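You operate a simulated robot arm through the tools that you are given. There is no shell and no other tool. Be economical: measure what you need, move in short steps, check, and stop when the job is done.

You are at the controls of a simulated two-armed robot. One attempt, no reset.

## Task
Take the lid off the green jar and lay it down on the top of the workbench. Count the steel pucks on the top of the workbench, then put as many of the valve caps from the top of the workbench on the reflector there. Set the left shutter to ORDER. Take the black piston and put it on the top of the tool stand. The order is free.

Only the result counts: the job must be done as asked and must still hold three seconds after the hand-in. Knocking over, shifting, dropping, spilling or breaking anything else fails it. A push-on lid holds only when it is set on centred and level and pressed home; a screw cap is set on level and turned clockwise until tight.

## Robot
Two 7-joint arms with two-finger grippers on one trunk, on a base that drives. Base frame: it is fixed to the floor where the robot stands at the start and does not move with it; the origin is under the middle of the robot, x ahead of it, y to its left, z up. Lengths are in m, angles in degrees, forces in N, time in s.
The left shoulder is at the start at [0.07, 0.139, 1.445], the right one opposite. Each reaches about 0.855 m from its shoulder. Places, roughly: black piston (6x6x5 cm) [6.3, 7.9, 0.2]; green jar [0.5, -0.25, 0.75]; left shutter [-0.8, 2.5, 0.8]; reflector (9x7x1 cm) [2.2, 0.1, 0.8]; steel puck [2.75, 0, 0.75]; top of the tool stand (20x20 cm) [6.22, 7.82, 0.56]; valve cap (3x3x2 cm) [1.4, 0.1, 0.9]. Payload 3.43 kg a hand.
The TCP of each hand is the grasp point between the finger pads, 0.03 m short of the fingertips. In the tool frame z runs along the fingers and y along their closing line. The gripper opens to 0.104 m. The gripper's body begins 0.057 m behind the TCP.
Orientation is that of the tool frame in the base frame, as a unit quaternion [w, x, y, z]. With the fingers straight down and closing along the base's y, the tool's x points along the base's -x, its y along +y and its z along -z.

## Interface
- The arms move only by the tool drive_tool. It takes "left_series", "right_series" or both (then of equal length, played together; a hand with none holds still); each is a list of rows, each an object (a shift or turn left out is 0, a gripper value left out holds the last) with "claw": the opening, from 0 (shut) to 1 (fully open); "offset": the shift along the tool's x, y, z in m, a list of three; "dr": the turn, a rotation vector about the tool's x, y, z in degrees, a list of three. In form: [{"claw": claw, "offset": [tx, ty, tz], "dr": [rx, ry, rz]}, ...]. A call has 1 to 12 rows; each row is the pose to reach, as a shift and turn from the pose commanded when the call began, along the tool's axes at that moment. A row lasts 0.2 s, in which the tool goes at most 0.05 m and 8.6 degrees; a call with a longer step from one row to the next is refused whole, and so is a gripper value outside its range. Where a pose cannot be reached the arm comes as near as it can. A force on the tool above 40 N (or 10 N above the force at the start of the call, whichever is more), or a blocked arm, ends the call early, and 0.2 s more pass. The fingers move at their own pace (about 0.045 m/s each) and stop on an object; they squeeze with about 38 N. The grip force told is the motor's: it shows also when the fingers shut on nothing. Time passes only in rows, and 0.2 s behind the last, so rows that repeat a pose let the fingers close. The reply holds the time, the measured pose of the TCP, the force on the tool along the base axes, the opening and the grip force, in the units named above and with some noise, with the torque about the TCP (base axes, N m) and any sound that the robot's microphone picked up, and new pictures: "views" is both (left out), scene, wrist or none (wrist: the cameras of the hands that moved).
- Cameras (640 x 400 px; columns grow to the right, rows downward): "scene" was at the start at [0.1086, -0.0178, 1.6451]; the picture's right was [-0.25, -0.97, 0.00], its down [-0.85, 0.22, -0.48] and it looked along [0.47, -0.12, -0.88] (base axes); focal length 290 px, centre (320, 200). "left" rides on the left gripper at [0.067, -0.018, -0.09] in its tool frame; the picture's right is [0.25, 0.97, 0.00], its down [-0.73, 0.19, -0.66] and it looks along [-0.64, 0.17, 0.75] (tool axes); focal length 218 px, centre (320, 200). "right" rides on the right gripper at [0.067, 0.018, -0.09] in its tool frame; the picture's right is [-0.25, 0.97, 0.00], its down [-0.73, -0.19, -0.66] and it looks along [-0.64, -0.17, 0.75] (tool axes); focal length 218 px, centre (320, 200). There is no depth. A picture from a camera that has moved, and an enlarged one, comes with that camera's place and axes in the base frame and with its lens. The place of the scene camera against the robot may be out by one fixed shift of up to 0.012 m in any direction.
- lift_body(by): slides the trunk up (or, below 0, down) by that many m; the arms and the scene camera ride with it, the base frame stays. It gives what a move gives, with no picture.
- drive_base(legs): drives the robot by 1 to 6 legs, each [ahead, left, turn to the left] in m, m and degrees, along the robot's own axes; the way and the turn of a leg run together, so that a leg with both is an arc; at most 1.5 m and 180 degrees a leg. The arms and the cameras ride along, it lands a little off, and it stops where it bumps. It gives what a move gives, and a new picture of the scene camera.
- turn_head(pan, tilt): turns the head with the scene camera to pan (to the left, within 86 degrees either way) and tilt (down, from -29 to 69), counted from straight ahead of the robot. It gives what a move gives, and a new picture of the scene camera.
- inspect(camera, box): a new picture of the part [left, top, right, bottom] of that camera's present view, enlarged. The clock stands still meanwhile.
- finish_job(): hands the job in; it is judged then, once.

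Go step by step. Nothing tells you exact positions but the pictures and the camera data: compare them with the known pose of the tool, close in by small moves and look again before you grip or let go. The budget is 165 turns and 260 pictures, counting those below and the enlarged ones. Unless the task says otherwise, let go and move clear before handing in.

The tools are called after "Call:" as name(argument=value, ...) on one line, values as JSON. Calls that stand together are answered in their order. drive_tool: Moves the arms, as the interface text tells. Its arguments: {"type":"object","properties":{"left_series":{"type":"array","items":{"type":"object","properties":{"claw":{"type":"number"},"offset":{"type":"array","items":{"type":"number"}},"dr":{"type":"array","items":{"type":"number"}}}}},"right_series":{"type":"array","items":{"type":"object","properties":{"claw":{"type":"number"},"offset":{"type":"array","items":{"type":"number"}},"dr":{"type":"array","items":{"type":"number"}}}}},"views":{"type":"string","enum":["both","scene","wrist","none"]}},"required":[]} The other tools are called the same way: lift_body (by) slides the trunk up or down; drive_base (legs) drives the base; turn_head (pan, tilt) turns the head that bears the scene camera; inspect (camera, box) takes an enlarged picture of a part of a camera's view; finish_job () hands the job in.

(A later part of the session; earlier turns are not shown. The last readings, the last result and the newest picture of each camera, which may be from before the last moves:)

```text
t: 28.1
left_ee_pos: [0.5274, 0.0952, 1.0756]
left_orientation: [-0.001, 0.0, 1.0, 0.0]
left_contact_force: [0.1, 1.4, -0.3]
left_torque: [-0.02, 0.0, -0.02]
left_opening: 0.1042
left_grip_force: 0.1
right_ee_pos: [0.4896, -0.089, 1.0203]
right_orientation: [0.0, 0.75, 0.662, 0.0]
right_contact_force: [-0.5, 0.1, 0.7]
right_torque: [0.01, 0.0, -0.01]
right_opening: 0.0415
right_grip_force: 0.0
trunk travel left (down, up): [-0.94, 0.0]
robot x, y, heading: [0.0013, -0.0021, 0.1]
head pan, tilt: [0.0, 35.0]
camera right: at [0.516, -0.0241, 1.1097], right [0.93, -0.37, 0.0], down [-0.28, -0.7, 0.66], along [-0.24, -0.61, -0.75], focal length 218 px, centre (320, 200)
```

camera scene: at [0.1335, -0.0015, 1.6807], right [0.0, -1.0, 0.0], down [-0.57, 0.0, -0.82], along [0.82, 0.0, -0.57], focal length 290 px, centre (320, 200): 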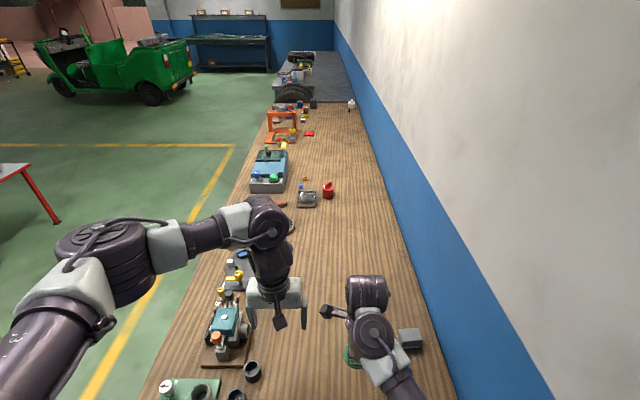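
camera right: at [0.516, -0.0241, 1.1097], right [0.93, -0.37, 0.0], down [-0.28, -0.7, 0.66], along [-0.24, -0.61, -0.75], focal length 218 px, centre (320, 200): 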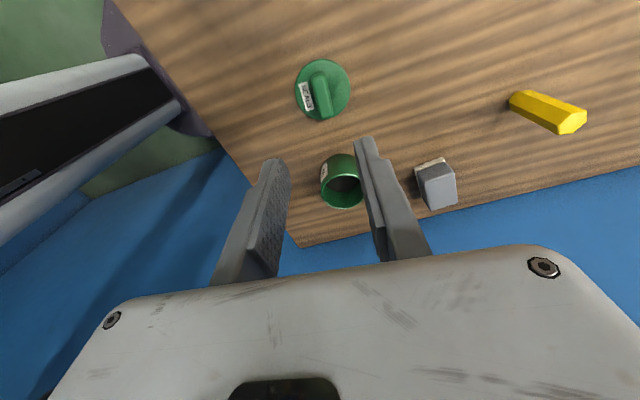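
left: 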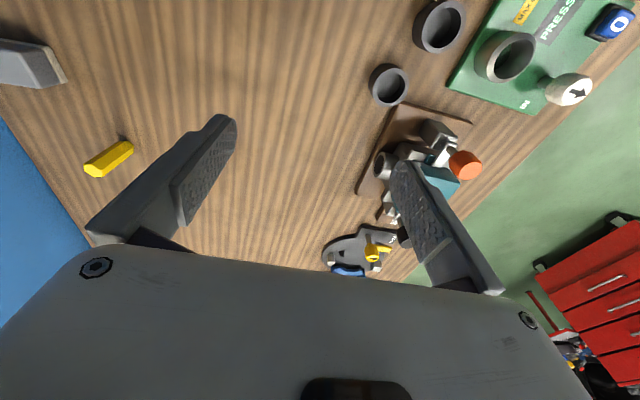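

The lid lies on the bench beside the open jar. I retract both hands toward the body before driving.

Call:
drive_tool(right_series=[{"offset": [0, -0.02, -0.04]}, {"offset": [0, -0.06, -0.07]}, {"offset": [-0.03, -0.1, -0.1]}, {"offset": [-0.06, -0.14, -0.1]}, {"offset": [-0.08, -0.17, -0.1]}], left_series=[{"offset": [0.03, 0, -0.02]}, {"offset": [0.07, 0, -0.04]}, {"offset": [0.11, 0.03, -0.05]}, {"offset": [0.15, 0.06, -0.05]}, {"offset": [0.19, 0.08, -0.05]}], views="none")

Call:
turn_head(pan=0, tilt=25)

Call:
turn_head(pan=70, tilt=20)

```text
refused: row 3 steps farther than a row can; nothing moved
```

```text
t: 28.8
left_ee_pos: [0.5292, 0.0946, 1.0756]
left_orientation: [-0.001, 0.0, 1.0, -0.001]
left_contact_force: [0.3, -0.7, -0.4]
left_torque: [0.01, 0.0, -0.01]
left_opening: 0.1042
left_grip_force: 0.1
right_ee_pos: [0.4901, -0.0872, 1.0193]
right_orientation: [0.0, 0.749, 0.662, 0.0]
right_contact_force: [-0.5, 1.0, 0.5]
right_torque: [0.0, -0.01, -0.02]
right_opening: 0.0416
right_grip_force: 0.1
trunk travel left (down, up): [-0.94, 0.0]
robot x, y, heading: [0.0004, -0.0012, 0.0]
head pan, tilt: [0.0, 25.0]
camera scene: at [0.1371, -0.0012, 1.6964], right [0.0, -1.0, 0.0], down [-0.42, 0.0, -0.91], along [0.91, 0.0, -0.42], focal length 290 px, centre (320, 200)
```

scene: 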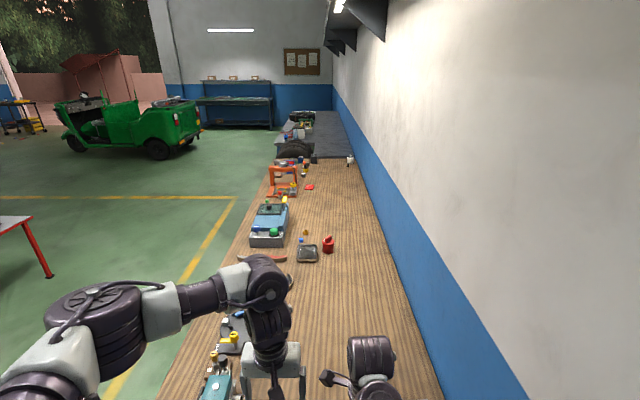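

```text
t: 30.2
left_ee_pos: [0.5278, 0.0956, 1.0742]
left_orientation: [-0.002, 0.0, 1.0, 0.0]
left_contact_force: [0.3, 0.0, -0.1]
left_torque: [0.0, -0.01, 0.03]
left_opening: 0.104
left_grip_force: 0.2
right_ee_pos: [0.492, -0.0879, 1.0192]
right_orientation: [0.0, 0.748, 0.663, -0.001]
right_contact_force: [-0.5, 0.2, -0.1]
right_torque: [0.0, -0.02, -0.02]
right_opening: 0.0418
right_grip_force: 0.1
trunk travel left (down, up): [-0.94, 0.0]
robot x, y, heading: [0.0004, -0.002, 0.1]
head pan, tilt: [70.0, 20.0]
camera scene: at [0.0775, 0.0859, 1.7045], right [0.94, -0.34, 0.0], down [-0.12, -0.32, -0.94], along [0.32, 0.88, -0.34], focal length 290 px, centre (320, 200)
```

scene: 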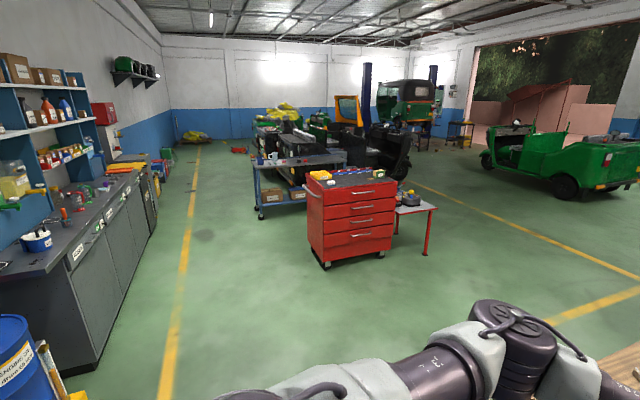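

The first retraction was refused; I redo it in smaller steps, and look closer at the cabinet side where the shutter should be.

Call:
drive_tool(right_series=[{"offset": [0, -0.02, -0.04]}, {"offset": [0, -0.05, -0.07]}, {"offset": [-0.02, -0.08, -0.09]}, {"offset": [-0.04, -0.12, -0.1]}, {"offset": [-0.06, -0.15, -0.1]}, {"offset": [-0.08, -0.17, -0.1]}], left_series=[{"offset": [0.03, 0, -0.02]}, {"offset": [0.06, 0, -0.03]}, {"offset": [0.09, 0.03, -0.03]}, {"offset": [0.12, 0.06, -0.03]}, {"offset": [0.15, 0.08, -0.03]}, {"offset": [0.19, 0.08, -0.03]}], views="none")

Call:
inspect(camera="scene", box=[0, 130, 200, 290])

Call:
turn_head(pan=86, tilt=30)

```text
t: 31.6
left_ee_pos: [0.3789, 0.2076, 1.0869]
left_orientation: [-0.002, 0.002, 1.0, -0.003]
left_contact_force: [-0.9, 0.6, -0.8]
left_torque: [0.0, -0.01, -0.01]
left_opening: 0.1037
left_grip_force: 0.0
left hand out of reach, approached as far as the arm can: row 4, 5, 6
right_ee_pos: [0.349, -0.1178, 0.9877]
right_orientation: [0.001, 0.749, 0.662, 0.0]
right_contact_force: [-0.8, 0.2, 0.4]
right_torque: [-0.03, 0.01, 0.02]
right_opening: 0.0416
right_grip_force: 0.1
right hand out of reach, approached as far as the arm can: row 1, 2, 3, 4, 5, 6
trunk travel left (down, up): [-0.94, 0.0]
robot x, y, heading: [-0.0, 0.0003, 0.2]
head pan, tilt: [70.0, 20.0]
```

```text
2.50 times, centred on (100, 210) of scene
camera zoom: at [0.0769, 0.0872, 1.7046], right [0.94, -0.34, 0.0], down [-0.12, -0.32, -0.94], along [0.32, 0.88, -0.34], focal length 726 px, centre (870, 175)
```

zoom: 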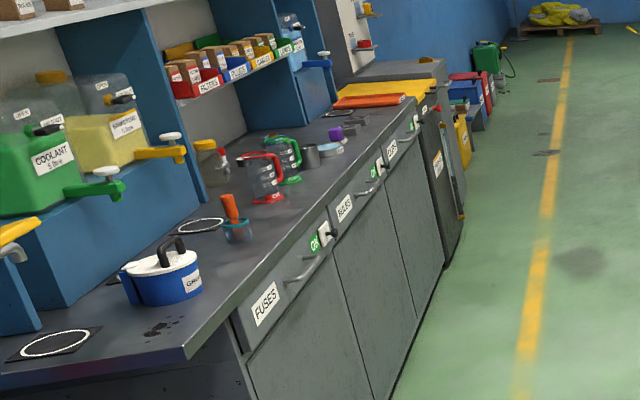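

```text
t: 32.4
left_ee_pos: [0.3786, 0.2056, 1.0858]
left_orientation: [-0.002, 0.001, 1.0, -0.002]
left_contact_force: [-0.6, 0.5, 0.8]
left_torque: [-0.01, 0.01, -0.03]
left_opening: 0.104
left_grip_force: 0.1
right_ee_pos: [0.3493, -0.1173, 0.9866]
right_orientation: [0.0, 0.749, 0.663, -0.001]
right_contact_force: [0.3, 1.0, 0.3]
right_torque: [0.04, 0.02, -0.01]
right_opening: 0.0414
right_grip_force: 0.0
trunk travel left (down, up): [-0.94, 0.0]
robot x, y, heading: [0.0017, 0.0003, 0.2]
head pan, tilt: [85.9, 30.0]
camera scene: at [0.052, 0.0886, 1.6885], right [1.0, -0.07, 0.0], down [-0.04, -0.5, -0.87], along [0.06, 0.86, -0.5], focal length 290 px, centre (320, 200)
```

scene: 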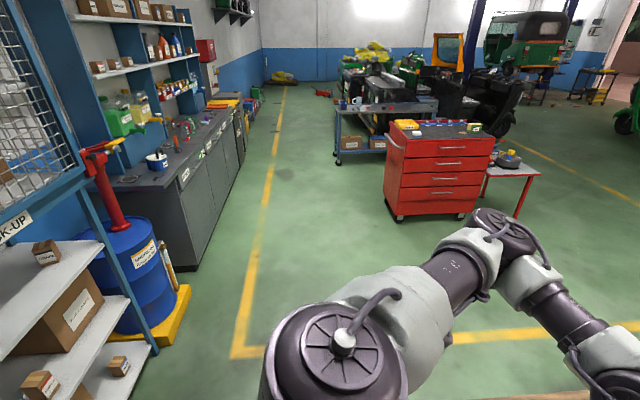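

The front cabinet carries three sliders (FUSES, BULBS, BELTS); the left one when facing it is FUSES at y≈2.5. I drive there and face it.

Call:
drive_base(legs=[[-0.2, 0, 0], [0.05, 1.3, 0], [0.15, 1.15, 0], [0, 0, 180]])

Call:
turn_head(pan=0, tilt=40)

```text
t: 52.8
left_ee_pos: [-0.367, 2.2728, 1.0867]
left_orientation: [-0.002, 0.999, -0.051, 0.002]
left_contact_force: [0.9, 0.2, -0.3]
left_torque: [-0.01, 0.0, -0.01]
left_opening: 0.1039
left_grip_force: 0.1
right_ee_pos: [-0.3051, 2.5926, 0.9865]
right_orientation: [0.0, -0.626, 0.78, 0.0]
right_contact_force: [0.7, 0.4, -0.1]
right_torque: [0.0, -0.01, 0.01]
right_opening: 0.0418
right_grip_force: 0.0
trunk travel left (down, up): [-0.94, 0.0]
robot x, y, heading: [0.0292, 2.4426, 174.5]
head pan, tilt: [85.9, 30.0]
camera scene: at [-0.0395, 2.3552, 1.6885], right [-0.99, 0.17, 0.0], down [0.08, 0.49, -0.87], along [-0.15, -0.85, -0.5], focal length 290 px, centre (320, 200)
```

scene: 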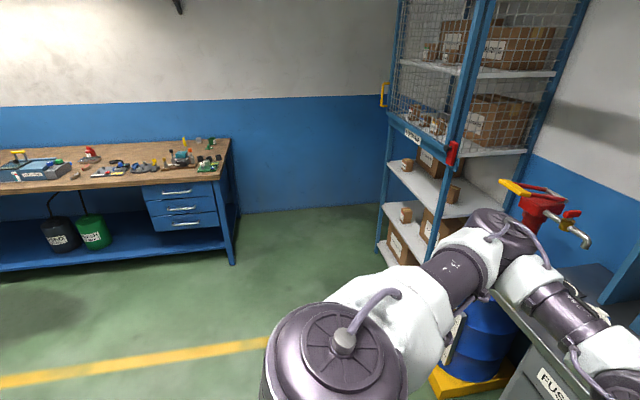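

```text
t: 54.4
left_ee_pos: [-0.3678, 2.2713, 1.0879]
left_orientation: [-0.002, 0.999, -0.05, 0.001]
left_contact_force: [-0.1, -0.4, -0.4]
left_torque: [0.0, 0.01, 0.01]
left_opening: 0.1039
left_grip_force: 0.0
right_ee_pos: [-0.3046, 2.5922, 0.9881]
right_orientation: [0.0, -0.626, 0.78, -0.001]
right_contact_force: [-0.8, 0.1, 0.0]
right_torque: [-0.01, 0.0, -0.04]
right_opening: 0.0416
right_grip_force: 0.0
trunk travel left (down, up): [-0.94, 0.0]
robot x, y, heading: [0.0328, 2.4379, 174.4]
head pan, tilt: [0.0, 40.0]
camera scene: at [-0.1089, 2.4525, 1.6732], right [0.1, 1.0, 0.0], down [0.64, -0.06, -0.77], along [-0.76, 0.07, -0.64], focal length 290 px, centre (320, 200)
```

scene: 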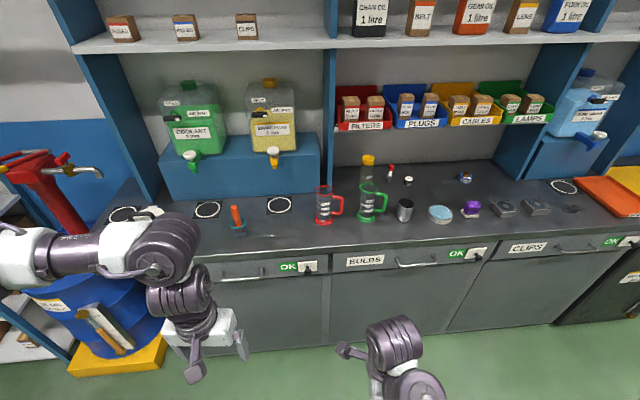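

I see the three doors: FUSES, BULBS, CLIPS, each with an OK slider at its upper right. Let me enlarge the left one.

Call:
inspect(camera="scene", box=[230, 240, 350, 300])

Call:
inspect(camera="scene", box=[420, 220, 540, 290])

```text
5.33 times, centred on (290, 270) of scene
camera zoom: at [-0.1089, 2.4525, 1.6732], right [0.1, 1.0, 0.0], down [0.64, -0.06, -0.77], along [-0.76, 0.07, -0.64], focal length 1549 px, centre (480, -173)
```

zoom: 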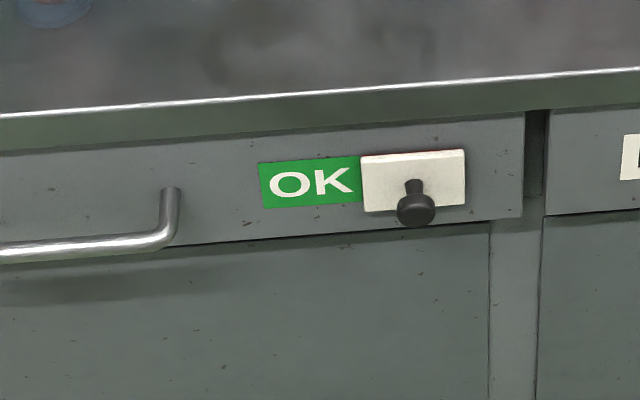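

```text
5.33 times, centred on (480, 255) of scene
camera zoom: at [-0.1089, 2.4525, 1.6732], right [0.1, 1.0, 0.0], down [0.64, -0.06, -0.77], along [-0.76, 0.07, -0.64], focal length 1549 px, centre (-533, -93)
```

zoom: 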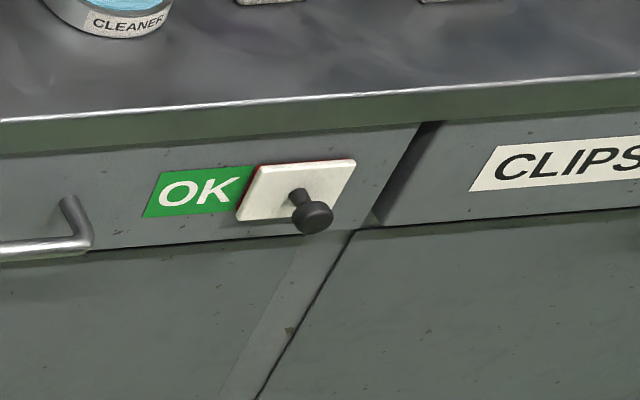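

The left shutter's knob is near (-0.75, 2.47, ~0.8); it must slide about 7 cm left to cover OK and uncover ORDER. I drive a bit closer and square up.

Call:
drive_base(legs=[[0.13, 0, 5.5]])

Call:
drive_tool(left_series=[{"offset": [-0.02, -0.04, 0], "claw": 0.6}, {"offset": [-0.04, -0.08, 0.01]}, {"offset": [-0.06, -0.12, 0.03]}, {"offset": [-0.08, -0.15, 0.06]}, {"offset": [-0.1, -0.18, 0.08]}, {"offset": [-0.1, -0.18, 0.08]}], views="wrist")

```text
t: 55.7
left_ee_pos: [-0.4784, 2.2446, 1.0869]
left_orientation: [-0.001, 1.0, -0.004, 0.0]
left_contact_force: [1.1, 0.5, 0.4]
left_torque: [0.02, -0.01, 0.01]
left_opening: 0.1038
left_grip_force: 0.0
right_ee_pos: [-0.4451, 2.5692, 0.9884]
right_orientation: [0.0, -0.661, 0.75, 0.0]
right_contact_force: [0.1, 0.0, -0.1]
right_torque: [0.03, -0.04, 0.04]
right_opening: 0.0417
right_grip_force: 0.1
trunk travel left (down, up): [-0.94, 0.0]
robot x, y, heading: [-0.1038, 2.4484, 179.7]
head pan, tilt: [0.0, 40.0]
camera scene: at [-0.2373, 2.4474, 1.6735], right [0.0, 1.0, 0.0], down [0.64, 0.0, -0.77], along [-0.77, 0.0, -0.64], focal length 290 px, centre (320, 200)
```

scene: 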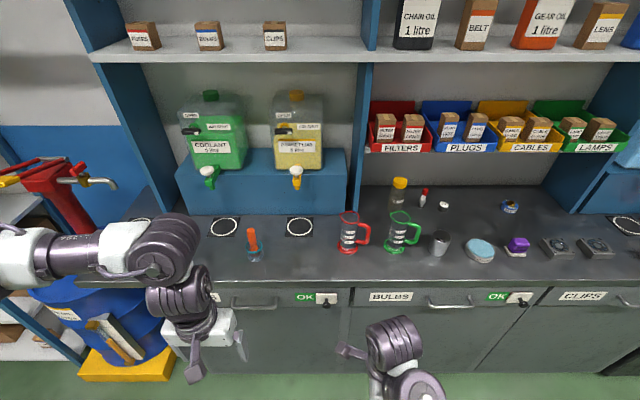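

```text
t: 57.1
left_ee_pos: [-0.5803, 2.4268, 1.0056]
left_orientation: [-0.003, 1.0, -0.005, 0.002]
left_contact_force: [0.2, 0.5, -0.5]
left_torque: [0.0, 0.01, 0.02]
left_opening: 0.0623
left_grip_force: 0.1
left hand out of reach, approached as far as the arm can: row 1, 2
right_ee_pos: [-0.4474, 2.5676, 0.9871]
right_orientation: [0.0, -0.66, 0.751, -0.001]
right_contact_force: [-1.0, -0.7, 0.0]
right_torque: [0.03, 0.0, -0.02]
right_opening: 0.0417
right_grip_force: 0.2
trunk travel left (down, up): [-0.94, 0.0]
robot x, y, heading: [-0.0969, 2.4474, 179.9]
head pan, tilt: [0.0, 40.0]
camera left: at [-0.5132, 2.4436, 1.0961], right [0.24, -0.97, 0.0], down [-0.73, -0.19, 0.65], along [-0.63, -0.16, -0.76], focal length 218 px, centre (320, 200)
```

left: 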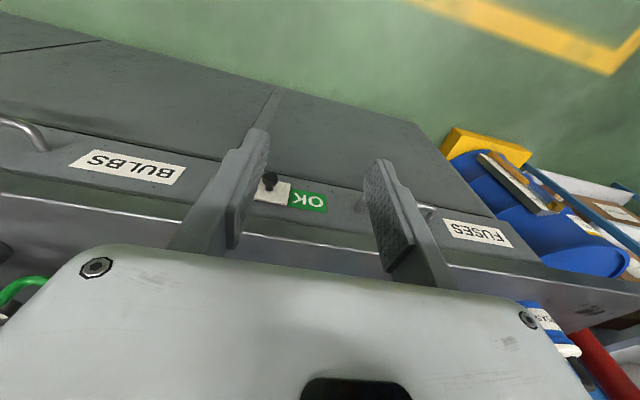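

The knob is near (-0.74, 2.47, 0.80). I move closer in front of the counter and look again for a better fix.

Call:
drive_tool(left_series=[{"offset": [-0.02, -0.012, 0.035]}, {"offset": [-0.04, -0.024, 0.07]}, {"offset": [-0.06, -0.036, 0.1]}, {"offset": [-0.06, -0.036, 0.12]}, {"offset": [-0.06, -0.036, 0.12]}], views="both")

Call:
inspect(camera="left", box=[230, 60, 400, 200])

Call:
inspect(camera="scene", box=[270, 270, 390, 330])

```text
t: 58.3
left_ee_pos: [-0.6363, 2.4611, 0.8871]
left_orientation: [-0.002, 1.0, -0.004, 0.002]
left_contact_force: [-0.3, -0.4, 0.1]
left_torque: [0.0, 0.01, 0.0]
left_opening: 0.0621
left_grip_force: 0.1
right_ee_pos: [-0.4485, 2.5671, 0.9868]
right_orientation: [0.001, -0.661, 0.751, 0.001]
right_contact_force: [0.2, 1.1, -0.3]
right_torque: [-0.01, -0.03, 0.0]
right_opening: 0.0417
right_grip_force: 0.1
trunk travel left (down, up): [-0.94, 0.0]
robot x, y, heading: [-0.1012, 2.4476, 179.8]
head pan, tilt: [0.0, 40.0]
camera scene: at [-0.2409, 2.4446, 1.6731], right [0.0, 1.0, 0.0], down [0.64, 0.0, -0.77], along [-0.77, 0.0, -0.64], focal length 290 px, centre (320, 200)
camera left: at [-0.571, 2.4789, 0.9774], right [0.24, -0.97, 0.0], down [-0.73, -0.19, 0.65], along [-0.63, -0.16, -0.76], focal length 218 px, centre (320, 200)
```

scene: 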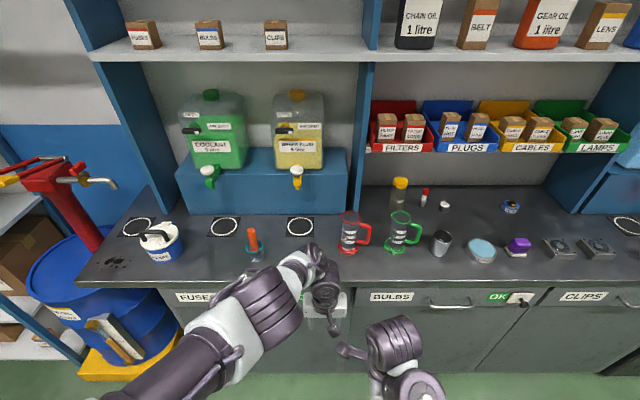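
left: 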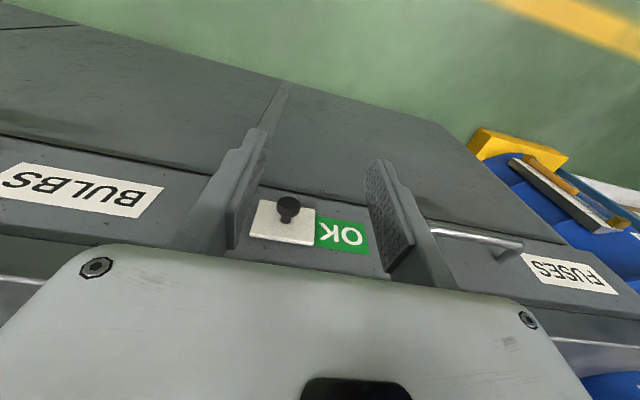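

```text
2.86 times, centred on (315, 130) of left
camera zoom: at [-0.571, 2.4789, 0.9774], right [0.24, -0.97, 0.0], down [-0.73, -0.19, 0.65], along [-0.63, -0.16, -0.76], focal length 624 px, centre (334, 400)
```

zoom: 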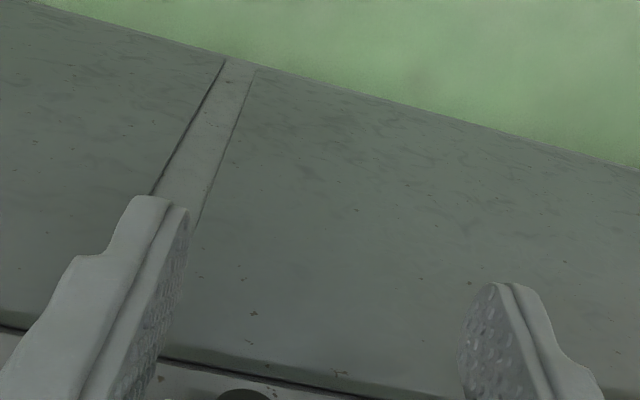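

```text
5.33 times, centred on (330, 300) of scene
camera zoom: at [-0.2409, 2.4446, 1.6731], right [0.0, 1.0, 0.0], down [0.64, 0.0, -0.77], along [-0.77, 0.0, -0.64], focal length 1549 px, centre (267, -333)
```

zoom: 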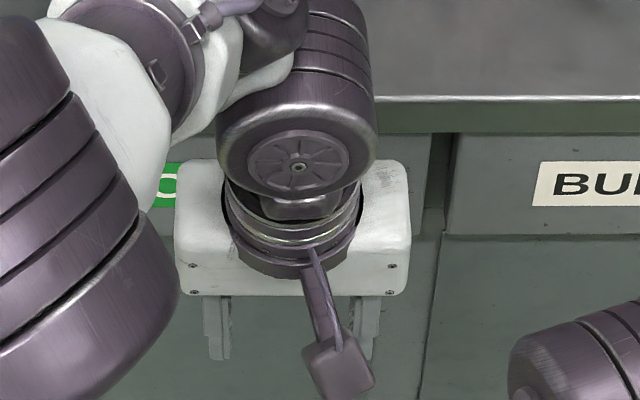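

Triangulation gives the knob head at about (-0.75, 2.473, 0.782). I lower in front of it with open fingers and move in to straddle it.

Call:
drive_tool(left_series=[{"offset": [0, -0.012, 0.045]}, {"offset": [0, -0.012, 0.088]}, {"offset": [-0.04, -0.012, 0.088]}, {"offset": [-0.075, -0.012, 0.088]}, {"offset": [-0.095, -0.012, 0.088]}, {"offset": [-0.095, -0.012, 0.088]}], views="wrist")

Call:
inspect(camera="left", box=[220, 130, 420, 270])

```text
t: 59.7
left_ee_pos: [-0.6366, 2.4561, 0.8342]
left_orientation: [-0.001, 1.0, -0.004, 0.002]
left_contact_force: [-0.3, -0.5, -0.2]
left_torque: [-0.01, 0.0, -0.04]
left_opening: 0.0626
left_grip_force: 0.0
left hand out of reach, approached as far as the arm can: row 1, 2, 3, 4, 5, 6
right_ee_pos: [-0.4479, 2.5678, 0.9861]
right_orientation: [0.0, -0.661, 0.751, 0.0]
right_contact_force: [0.2, 0.1, -1.0]
right_torque: [-0.02, 0.02, 0.05]
right_opening: 0.0416
right_grip_force: 0.1
trunk travel left (down, up): [-0.94, 0.0]
robot x, y, heading: [-0.0986, 2.4505, 179.5]
head pan, tilt: [0.0, 40.0]
camera left: at [-0.5699, 2.4724, 0.9255], right [0.24, -0.97, 0.0], down [-0.73, -0.19, 0.65], along [-0.63, -0.16, -0.76], focal length 218 px, centre (320, 200)
```

left: 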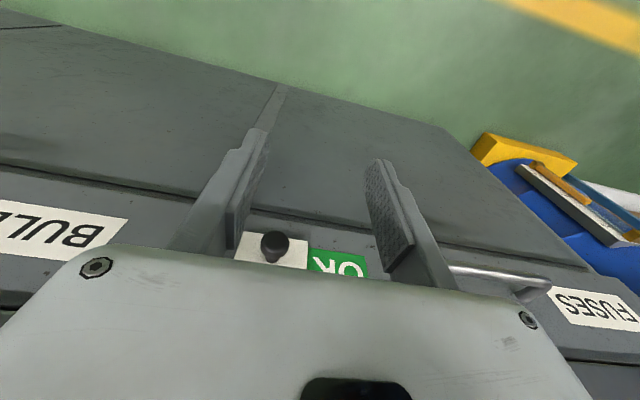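

```text
2.86 times, centred on (320, 200) of left
camera zoom: at [-0.5699, 2.4724, 0.9255], right [0.24, -0.97, 0.0], down [-0.73, -0.19, 0.65], along [-0.63, -0.16, -0.76], focal length 624 px, centre (320, 200)
```

zoom: 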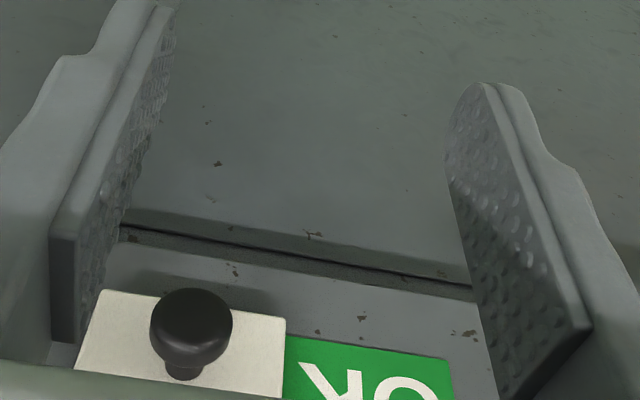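

The arm is at its reach limit, so I lower the trunk 0.2 m to gain reach, and check the hand.

Call:
drive_tool(left_series=[{"offset": [0.0, 0, -0.04]}, {"offset": [0.0, 0, -0.08]}, {"offset": [0.0, 0, -0.12]}, {"offset": [0.0, 0, -0.16]}], views="none")

Call:
lift_body(by=-0.2)

```text
t: 60.7
left_ee_pos: [-0.6356, 2.4513, 0.9931]
left_orientation: [-0.003, 1.0, -0.005, 0.004]
left_contact_force: [0.6, -1.5, -0.8]
left_torque: [0.05, 0.0, 0.01]
left_opening: 0.062
left_grip_force: 0.1
right_ee_pos: [-0.4471, 2.5673, 0.9868]
right_orientation: [0.0, -0.661, 0.75, 0.0]
right_contact_force: [0.0, 0.0, 0.8]
right_torque: [0.03, 0.02, 0.02]
right_opening: 0.0416
right_grip_force: 0.0
trunk travel left (down, up): [-0.94, 0.0]
robot x, y, heading: [-0.0994, 2.4468, 179.6]
head pan, tilt: [0.0, 40.0]
```

```text
t: 62.8
left_ee_pos: [-0.6383, 2.4519, 0.7943]
left_orientation: [-0.001, 1.0, -0.004, 0.002]
left_contact_force: [0.1, -0.4, -0.3]
left_torque: [0.01, 0.02, -0.03]
left_opening: 0.0623
left_grip_force: 0.1
right_ee_pos: [-0.4472, 2.5689, 0.7868]
right_orientation: [0.0, -0.661, 0.751, 0.0]
right_contact_force: [-1.1, -0.9, -0.6]
right_torque: [0.02, -0.01, 0.0]
right_opening: 0.0415
right_grip_force: 0.1
trunk travel left (down, up): [-0.74, 0.2]
robot x, y, heading: [-0.1002, 2.4475, 179.9]
head pan, tilt: [0.0, 40.0]
```

Now at the right height. I align y and advance partway, then look.

Call:
drive_tool(left_series=[{"offset": [-0.0, -0.021, 0]}, {"offset": [-0.035, -0.021, 0]}, {"offset": [-0.06, -0.021, 0]}, {"offset": [-0.06, -0.021, 0]}], views="wrist")

Call:
inspect(camera="left", box=[220, 130, 420, 270])

```text
t: 63.8
left_ee_pos: [-0.6959, 2.4748, 0.7935]
left_orientation: [-0.002, 1.0, -0.004, 0.002]
left_contact_force: [0.2, -0.1, 0.2]
left_torque: [0.01, -0.01, -0.01]
left_opening: 0.0623
left_grip_force: 0.0
right_ee_pos: [-0.4465, 2.5674, 0.7885]
right_orientation: [0.0, -0.661, 0.751, 0.001]
right_contact_force: [0.1, 0.5, 0.2]
right_torque: [-0.01, -0.03, 0.04]
right_opening: 0.0417
right_grip_force: 0.1
trunk travel left (down, up): [-0.74, 0.2]
robot x, y, heading: [-0.099, 2.4482, 179.7]
head pan, tilt: [0.0, 40.0]
camera left: at [-0.6304, 2.492, 0.8836], right [0.24, -0.97, 0.0], down [-0.73, -0.19, 0.65], along [-0.64, -0.16, -0.76], focal length 218 px, centre (320, 200)
```

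left: 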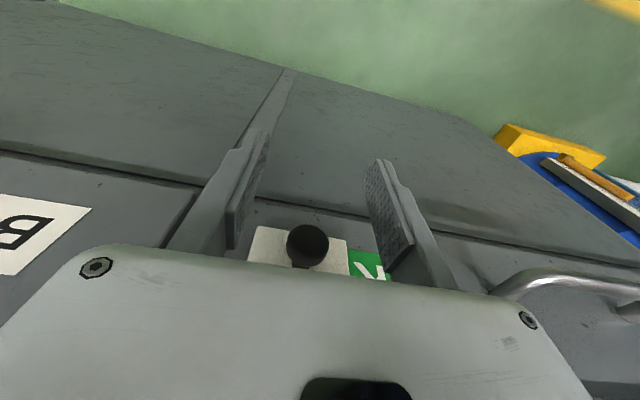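

```text
2.86 times, centred on (320, 200) of left
camera zoom: at [-0.6304, 2.492, 0.8836], right [0.24, -0.97, 0.0], down [-0.73, -0.19, 0.65], along [-0.64, -0.16, -0.76], focal length 624 px, centre (320, 200)
```

zoom: 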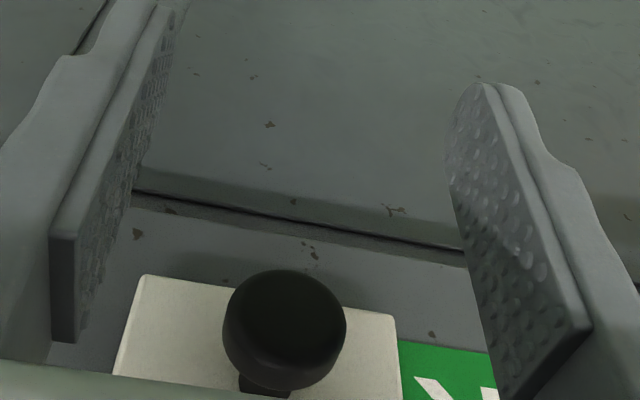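

Knob sits right between the fingers. I advance 5 cm, close on it.

Call:
drive_tool(left_series=[{"offset": [-0.025, 0.003, 0]}, {"offset": [-0.05, 0.003, 0]}, {"offset": [-0.05, 0.003, 0]}, {"offset": [-0.05, 0.003, 0], "claw": 0.3}, {"offset": [-0.05, 0.003, 0], "claw": 0.1}, {"offset": [-0.05, 0.003, 0]}, {"offset": [-0.05, 0.003, 0]}], views="wrist")

```text
t: 64.3
left_ee_pos: [-0.7122, 2.4705, 0.7919]
left_orientation: [-0.001, 1.0, -0.002, 0.009]
left_contact_force: [0.4, -0.3, -0.1]
left_torque: [0.0, 0.02, 0.0]
left_opening: 0.0621
left_grip_force: 0.1
left hand out of reach, approached as far as the arm can: row 2
right_ee_pos: [-0.4457, 2.5678, 0.7865]
right_orientation: [-0.001, -0.661, 0.751, 0.001]
right_contact_force: [0.9, 0.7, -0.3]
right_torque: [-0.02, -0.01, 0.01]
right_opening: 0.0414
right_grip_force: 0.1
trunk travel left (down, up): [-0.74, 0.2]
robot x, y, heading: [-0.1, 2.4462, 179.5]
head pan, tilt: [0.0, 40.0]
stopped in row 2 (left hand): the force on the tool passed its limit at 81 N (the readings are from after the stop); the commanded pose is now the measured one
camera left: at [-0.6473, 2.4894, 0.884], right [0.25, -0.97, 0.0], down [-0.74, -0.19, 0.64], along [-0.62, -0.16, -0.76], focal length 218 px, centre (320, 200)
```

left: 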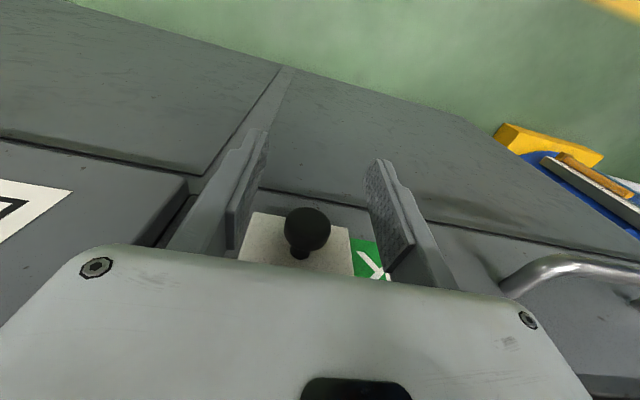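

The hand's body evidently met the counter edge. I back off and tilt the fingers 50° forward so the hand stays clear of the counter.

Call:
drive_tool(left_series=[{"offset": [0.03, 0, -0.01]}, {"offset": [0.06, 0, -0.01]}, {"offset": [0.06, 0, -0.01], "dr": [0, -8.5, 0]}, {"offset": [0.06, 0, -0.01], "dr": [0, -17, 0]}, {"offset": [0.06, 0, -0.01], "dr": [0, -25.5, 0]}, {"offset": [0.06, 0, -0.01], "dr": [0, -34, 0]}, {"offset": [0.06, 0, -0.01], "dr": [0, -42.5, 0]}, {"offset": [0.06, 0, -0.01], "dr": [0, -50, 0]}, {"offset": [0.06, 0, -0.01], "dr": [0, -50, 0]}], views="both")

Call:
inspect(camera="left", box=[220, 130, 420, 270])

```text
t: 66.3
left_ee_pos: [-0.6545, 2.471, 0.8036]
left_orientation: [-0.002, 0.91, -0.002, -0.416]
left_contact_force: [-0.9, 1.1, -0.4]
left_torque: [-0.01, 0.0, -0.02]
left_opening: 0.0625
left_grip_force: 0.0
right_ee_pos: [-0.4485, 2.5686, 0.7866]
right_orientation: [-0.001, -0.66, 0.751, 0.0]
right_contact_force: [-0.2, -0.8, -0.1]
right_torque: [-0.01, 0.01, -0.02]
right_opening: 0.042
right_grip_force: 0.1
trunk travel left (down, up): [-0.74, 0.2]
robot x, y, heading: [-0.1023, 2.4492, 179.6]
head pan, tilt: [0.0, 40.0]
camera scene: at [-0.2403, 2.4467, 1.4732], right [0.0, 1.0, 0.0], down [0.64, 0.0, -0.77], along [-0.77, 0.0, -0.64], focal length 290 px, centre (320, 200)
camera left: at [-0.5438, 2.4889, 0.8115], right [0.16, -0.97, -0.19], down [0.02, -0.19, 0.98], along [-0.99, -0.16, -0.01], focal length 218 px, centre (320, 200)
```

scene: 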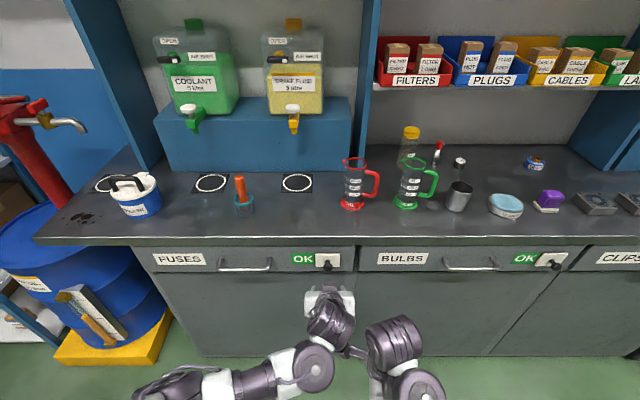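
left: 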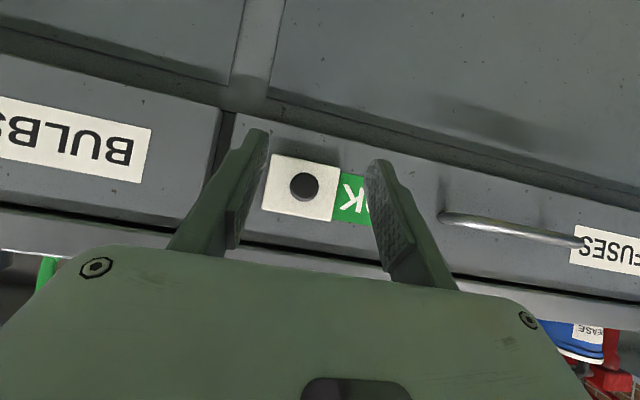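

```text
2.86 times, centred on (320, 200) of left
camera zoom: at [-0.5438, 2.4889, 0.8115], right [0.16, -0.97, -0.19], down [0.02, -0.19, 0.98], along [-0.99, -0.16, -0.01], focal length 624 px, centre (320, 200)
```

zoom: 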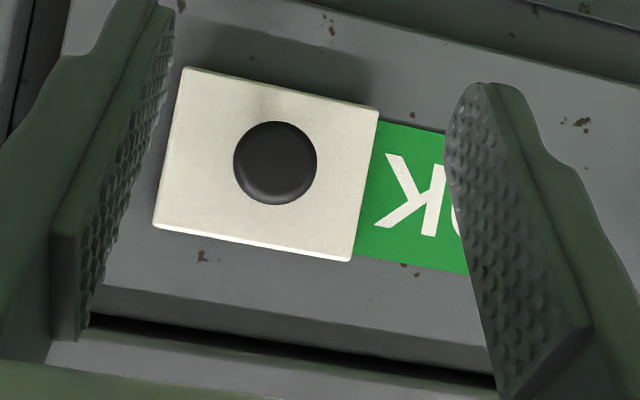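

Now the hand points at the knob, at about (-0.745, 2.473, 0.80). I advance along that line.

Call:
drive_tool(left_series=[{"offset": [-0.014, -0.002, 0.018]}, {"offset": [-0.028, -0.002, 0.036]}, {"offset": [-0.043, -0.002, 0.054]}, {"offset": [-0.043, -0.002, 0.054]}], views="wrist")

Call:
inspect(camera="left", box=[220, 130, 420, 270])

```text
t: 67.3
left_ee_pos: [-0.7248, 2.4739, 0.8011]
left_orientation: [-0.001, 0.91, -0.002, -0.415]
left_contact_force: [-0.1, -0.2, 0.5]
left_torque: [-0.01, 0.01, 0.0]
left_opening: 0.0623
left_grip_force: 0.0
right_ee_pos: [-0.4482, 2.5683, 0.7871]
right_orientation: [0.0, -0.661, 0.751, 0.0]
right_contact_force: [-0.2, -0.2, -0.3]
right_torque: [0.04, 0.01, 0.02]
right_opening: 0.0415
right_grip_force: 0.1
trunk travel left (down, up): [-0.74, 0.2]
robot x, y, heading: [-0.0994, 2.4455, 179.9]
head pan, tilt: [0.0, 40.0]
camera left: at [-0.6137, 2.4922, 0.8084], right [0.16, -0.97, -0.19], down [0.02, -0.19, 0.98], along [-0.99, -0.16, -0.02], focal length 218 px, centre (320, 200)
```

left: 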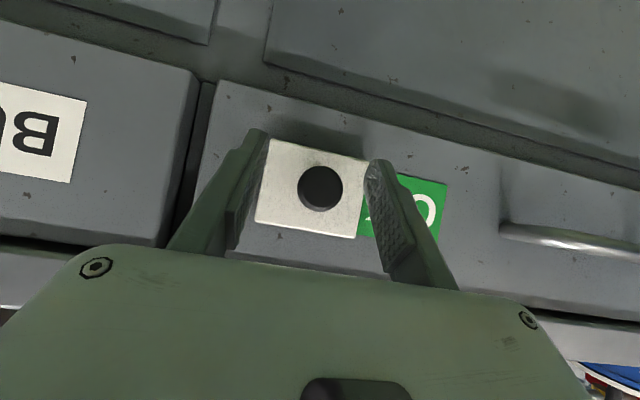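

```text
2.86 times, centred on (320, 200) of left
camera zoom: at [-0.6137, 2.4922, 0.8084], right [0.16, -0.97, -0.19], down [0.02, -0.19, 0.98], along [-0.99, -0.16, -0.02], focal length 624 px, centre (320, 200)
```

zoom: 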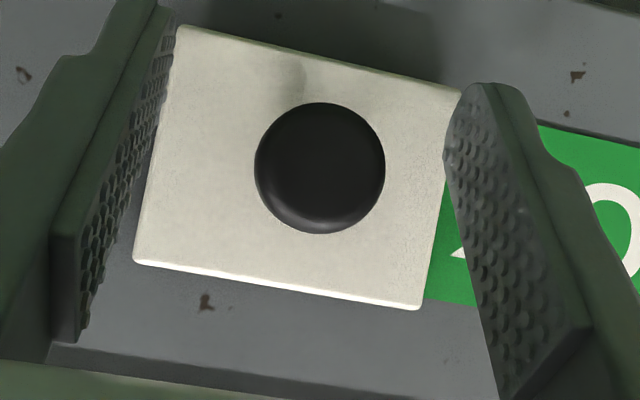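

Knob face is at x≈-0.739, plate at -0.775. I advance 1.7 cm and close on the knob.

Call:
drive_tool(left_series=[{"offset": [-0.011, 0, 0.0129]}, {"offset": [-0.011, 0, 0.0129]}, {"offset": [-0.011, 0, 0.0129], "claw": 0.3}, {"offset": [-0.011, 0, 0.0129], "claw": 0.1}, {"offset": [-0.011, 0, 0.0129], "claw": 0.1}, {"offset": [-0.011, 0, 0.0129], "claw": 0.1}], views="wrist")

```text
t: 67.8
left_ee_pos: [-0.728, 2.4745, 0.7936]
left_orientation: [-0.001, 0.914, -0.002, -0.405]
left_contact_force: [32.6, -3.6, 10.2]
left_torque: [-0.2, -0.13, 1.12]
left_opening: 0.0572
left_grip_force: 0.2
right_ee_pos: [-0.4427, 2.5673, 0.7891]
right_orientation: [-0.001, -0.661, 0.751, 0.002]
right_contact_force: [0.1, 0.2, -0.1]
right_torque: [0.01, 0.03, 0.0]
right_opening: 0.0416
right_grip_force: 0.0
trunk travel left (down, up): [-0.74, 0.2]
robot x, y, heading: [-0.1008, 2.4474, 179.9]
head pan, tilt: [0.0, 40.0]
stopped in row 2 (left hand): the force on the tool passed its limit at 54 N (the readings are from after the stop); the commanded pose is now the measured one
camera left: at [-0.6169, 2.4927, 0.8041], right [0.17, -0.97, -0.19], down [0.0, -0.19, 0.98], along [-0.99, -0.16, -0.03], focal length 218 px, centre (320, 200)
```

left: 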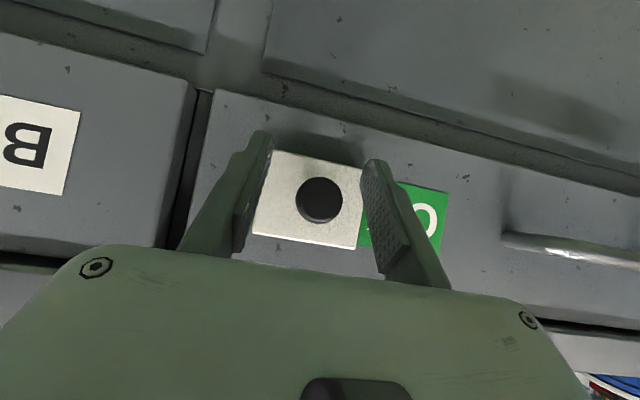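

The fingertips touch the panel, so I back off ~8 mm and close there; the knob lies within the pads.

Call:
drive_tool(left_series=[{"offset": [0, 0.001, -0.0085]}, {"offset": [0, 0.001, -0.0085]}, {"offset": [0, 0.001, -0.0085], "claw": 0.3}, {"offset": [0, 0.001, -0.0085], "claw": 0.1}, {"offset": [0, 0.001, -0.0085], "claw": 0.1}, {"offset": [0, 0.001, -0.0085], "claw": 0.1}], views="wrist")

```text
t: 69.2
left_ee_pos: [-0.729, 2.4732, 0.7985]
left_orientation: [0.0, 0.913, -0.002, -0.407]
left_contact_force: [-0.7, -2.8, 4.4]
left_torque: [0.02, 0.33, 0.07]
left_opening: 0.0249
left_grip_force: 44.0
right_ee_pos: [-0.4464, 2.5676, 0.7872]
right_orientation: [0.001, -0.661, 0.75, -0.001]
right_contact_force: [-0.2, 0.6, -0.2]
right_torque: [-0.01, 0.0, -0.02]
right_opening: 0.0415
right_grip_force: 0.1
trunk travel left (down, up): [-0.74, 0.2]
robot x, y, heading: [-0.0969, 2.446, 179.9]
head pan, tilt: [0.0, 40.0]
camera left: at [-0.6171, 2.4906, 0.809], right [0.17, -0.97, -0.19], down [0.0, -0.19, 0.98], along [-0.99, -0.16, -0.03], focal length 218 px, centre (320, 200)
```

left: 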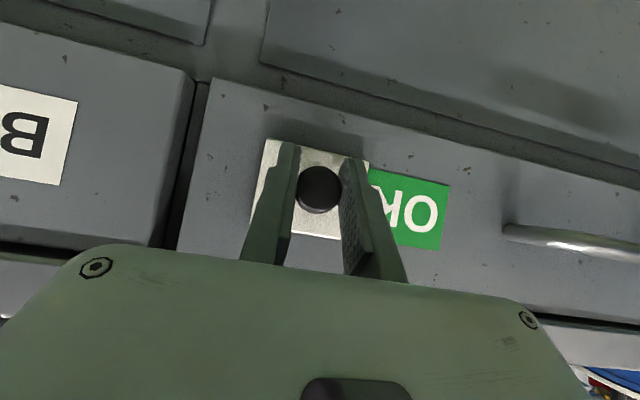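

The knob is gripped. I slide it left (tool +y) by 7.2 cm.

Call:
drive_tool(left_series=[{"offset": [0, 0.01, 0]}, {"offset": [0, 0.02, 0]}, {"offset": [0, 0.03, 0]}, {"offset": [0, 0.04, 0]}, {"offset": [0, 0.05, 0]}, {"offset": [0, 0.06, 0]}, {"offset": [0, 0.068, 0]}, {"offset": [0, 0.072, 0]}], views="wrist")

```text
t: 71.0
left_ee_pos: [-0.728, 2.402, 0.7984]
left_orientation: [0.0, 0.913, -0.004, -0.407]
left_contact_force: [0.7, 4.2, 4.0]
left_torque: [0.13, -0.21, 0.01]
left_opening: 0.0247
left_grip_force: 44.6
right_ee_pos: [-0.4459, 2.5684, 0.7864]
right_orientation: [0.0, -0.661, 0.75, 0.001]
right_contact_force: [-0.7, -0.4, 0.5]
right_torque: [0.0, 0.02, -0.02]
right_opening: 0.0415
right_grip_force: 0.1
trunk travel left (down, up): [-0.74, 0.2]
robot x, y, heading: [-0.1021, 2.4438, 179.9]
head pan, tilt: [0.0, 40.0]
camera left: at [-0.6178, 2.4201, 0.8091], right [0.16, -0.97, -0.19], down [0.0, -0.19, 0.98], along [-0.99, -0.16, -0.03], focal length 218 px, centre (320, 200)
```

left: 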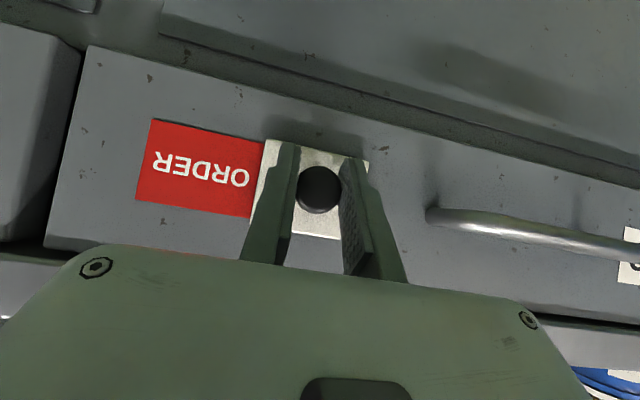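

ORDER is fully uncovered and OK covered. I nudge a few mm to the stop, release and back away.

Call:
drive_tool(left_series=[{"offset": [0, 0.003, 0]}, {"offset": [0, 0.003, 0]}, {"offset": [0, 0.003, 0], "claw": 0.4}, {"offset": [0, 0.003, 0], "claw": 0.6}, {"offset": [0, 0.0, 0], "claw": 0.6}, {"offset": [0.02, 0, -0.03]}, {"offset": [0.04, 0, -0.06]}, {"offset": [0.06, 0, -0.09]}], views="both")

Call:
inspect(camera="scene", box=[230, 230, 400, 310])

```text
t: 72.8
left_ee_pos: [-0.6211, 2.398, 0.8157]
left_orientation: [0.0, 0.913, -0.004, -0.407]
left_contact_force: [0.3, -0.5, 0.3]
left_torque: [-0.02, 0.0, -0.01]
left_opening: 0.0625
left_grip_force: 0.1
right_ee_pos: [-0.4457, 2.5683, 0.7885]
right_orientation: [0.0, -0.662, 0.75, 0.0]
right_contact_force: [-0.5, 0.8, 0.8]
right_torque: [0.01, 0.03, 0.01]
right_opening: 0.0415
right_grip_force: 0.1
trunk travel left (down, up): [-0.74, 0.2]
robot x, y, heading: [-0.0962, 2.4456, 179.8]
head pan, tilt: [0.0, 40.0]
camera scene: at [-0.2379, 2.4466, 1.4733], right [0.0, 1.0, 0.0], down [0.64, 0.0, -0.77], along [-0.77, 0.0, -0.64], focal length 290 px, centre (320, 200)
camera left: at [-0.5095, 2.4163, 0.8262], right [0.16, -0.97, -0.18], down [0.0, -0.19, 0.98], along [-0.99, -0.16, -0.03], focal length 218 px, centre (320, 200)
```

scene: 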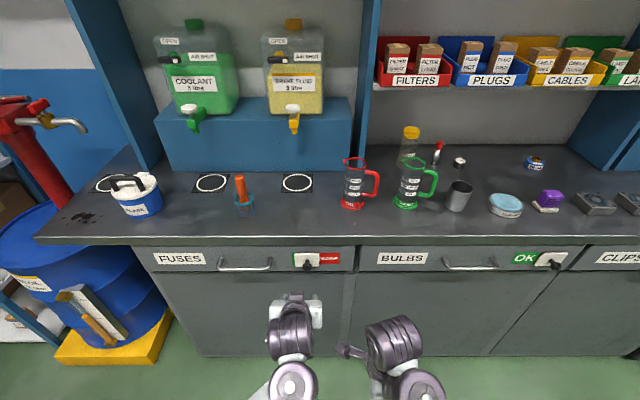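
left: 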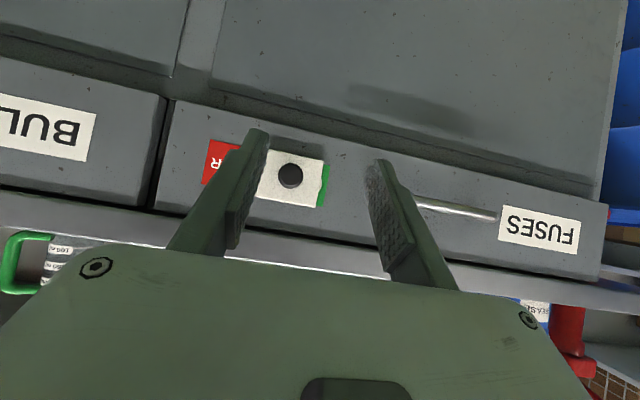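

```text
3.76 times, centred on (315, 270) of scene
camera zoom: at [-0.2379, 2.4466, 1.4733], right [0.0, 1.0, 0.0], down [0.64, 0.0, -0.77], along [-0.77, 0.0, -0.64], focal length 1093 px, centre (339, -64)
```

zoom: 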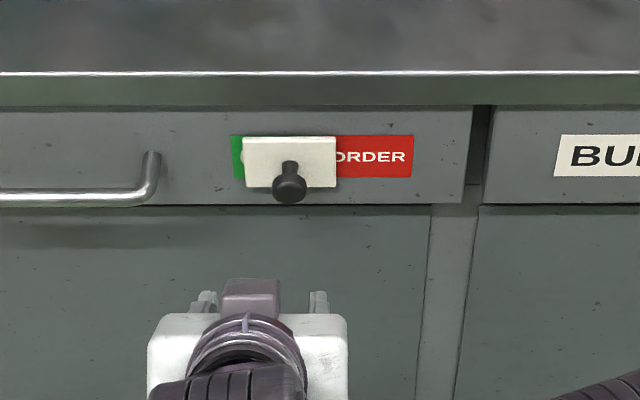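

The plate slipped back a bit on release (green edge visible). I go in again with open fingers and push the knob with one finger to its stop.

Call:
drive_tool(left_series=[{"offset": [-0.02, 0, 0.03]}, {"offset": [-0.04, 0, 0.06]}, {"offset": [-0.06, 0, 0.09]}, {"offset": [-0.06, 0.005, 0.09]}, {"offset": [-0.06, 0.01, 0.09]}, {"offset": [-0.06, 0.013, 0.09]}, {"offset": [-0.06, 0.016, 0.09]}, {"offset": [-0.06, 0.018, 0.09]}], views="wrist")

Call:
inspect(camera="left", box=[180, 110, 420, 270])

```text
t: 74.6
left_ee_pos: [-0.7274, 2.3837, 0.798]
left_orientation: [-0.001, 0.914, -0.004, -0.406]
left_contact_force: [3.1, 2.1, 0.5]
left_torque: [0.05, -0.04, -0.13]
left_opening: 0.063
left_grip_force: 0.2
right_ee_pos: [-0.4466, 2.5671, 0.7869]
right_orientation: [-0.001, -0.661, 0.75, 0.001]
right_contact_force: [0.1, -0.4, 0.3]
right_torque: [0.03, 0.03, -0.01]
right_opening: 0.0417
right_grip_force: 0.0
trunk travel left (down, up): [-0.74, 0.2]
robot x, y, heading: [-0.097, 2.4479, 179.9]
head pan, tilt: [0.0, 40.0]
camera left: at [-0.6162, 2.4016, 0.8086], right [0.16, -0.97, -0.18], down [0.0, -0.19, 0.98], along [-0.99, -0.16, -0.03], focal length 218 px, centre (320, 200)
```

left: 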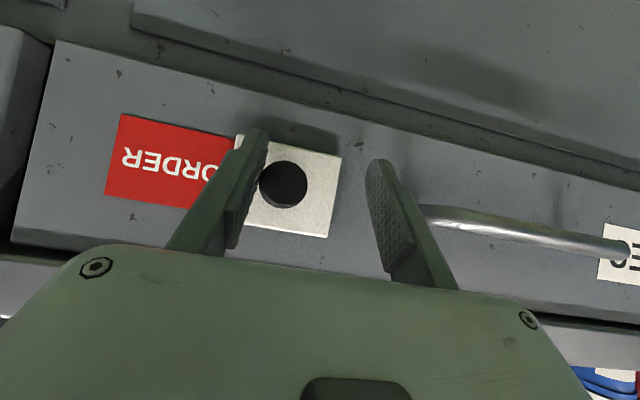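

```text
2.50 times, centred on (300, 190) of left
camera zoom: at [-0.6162, 2.4016, 0.8086], right [0.16, -0.97, -0.18], down [0.0, -0.19, 0.98], along [-0.99, -0.16, -0.03], focal length 546 px, centre (370, 225)
```

zoom: 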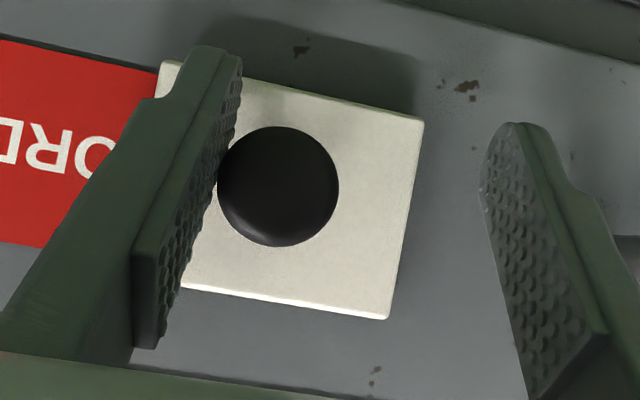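

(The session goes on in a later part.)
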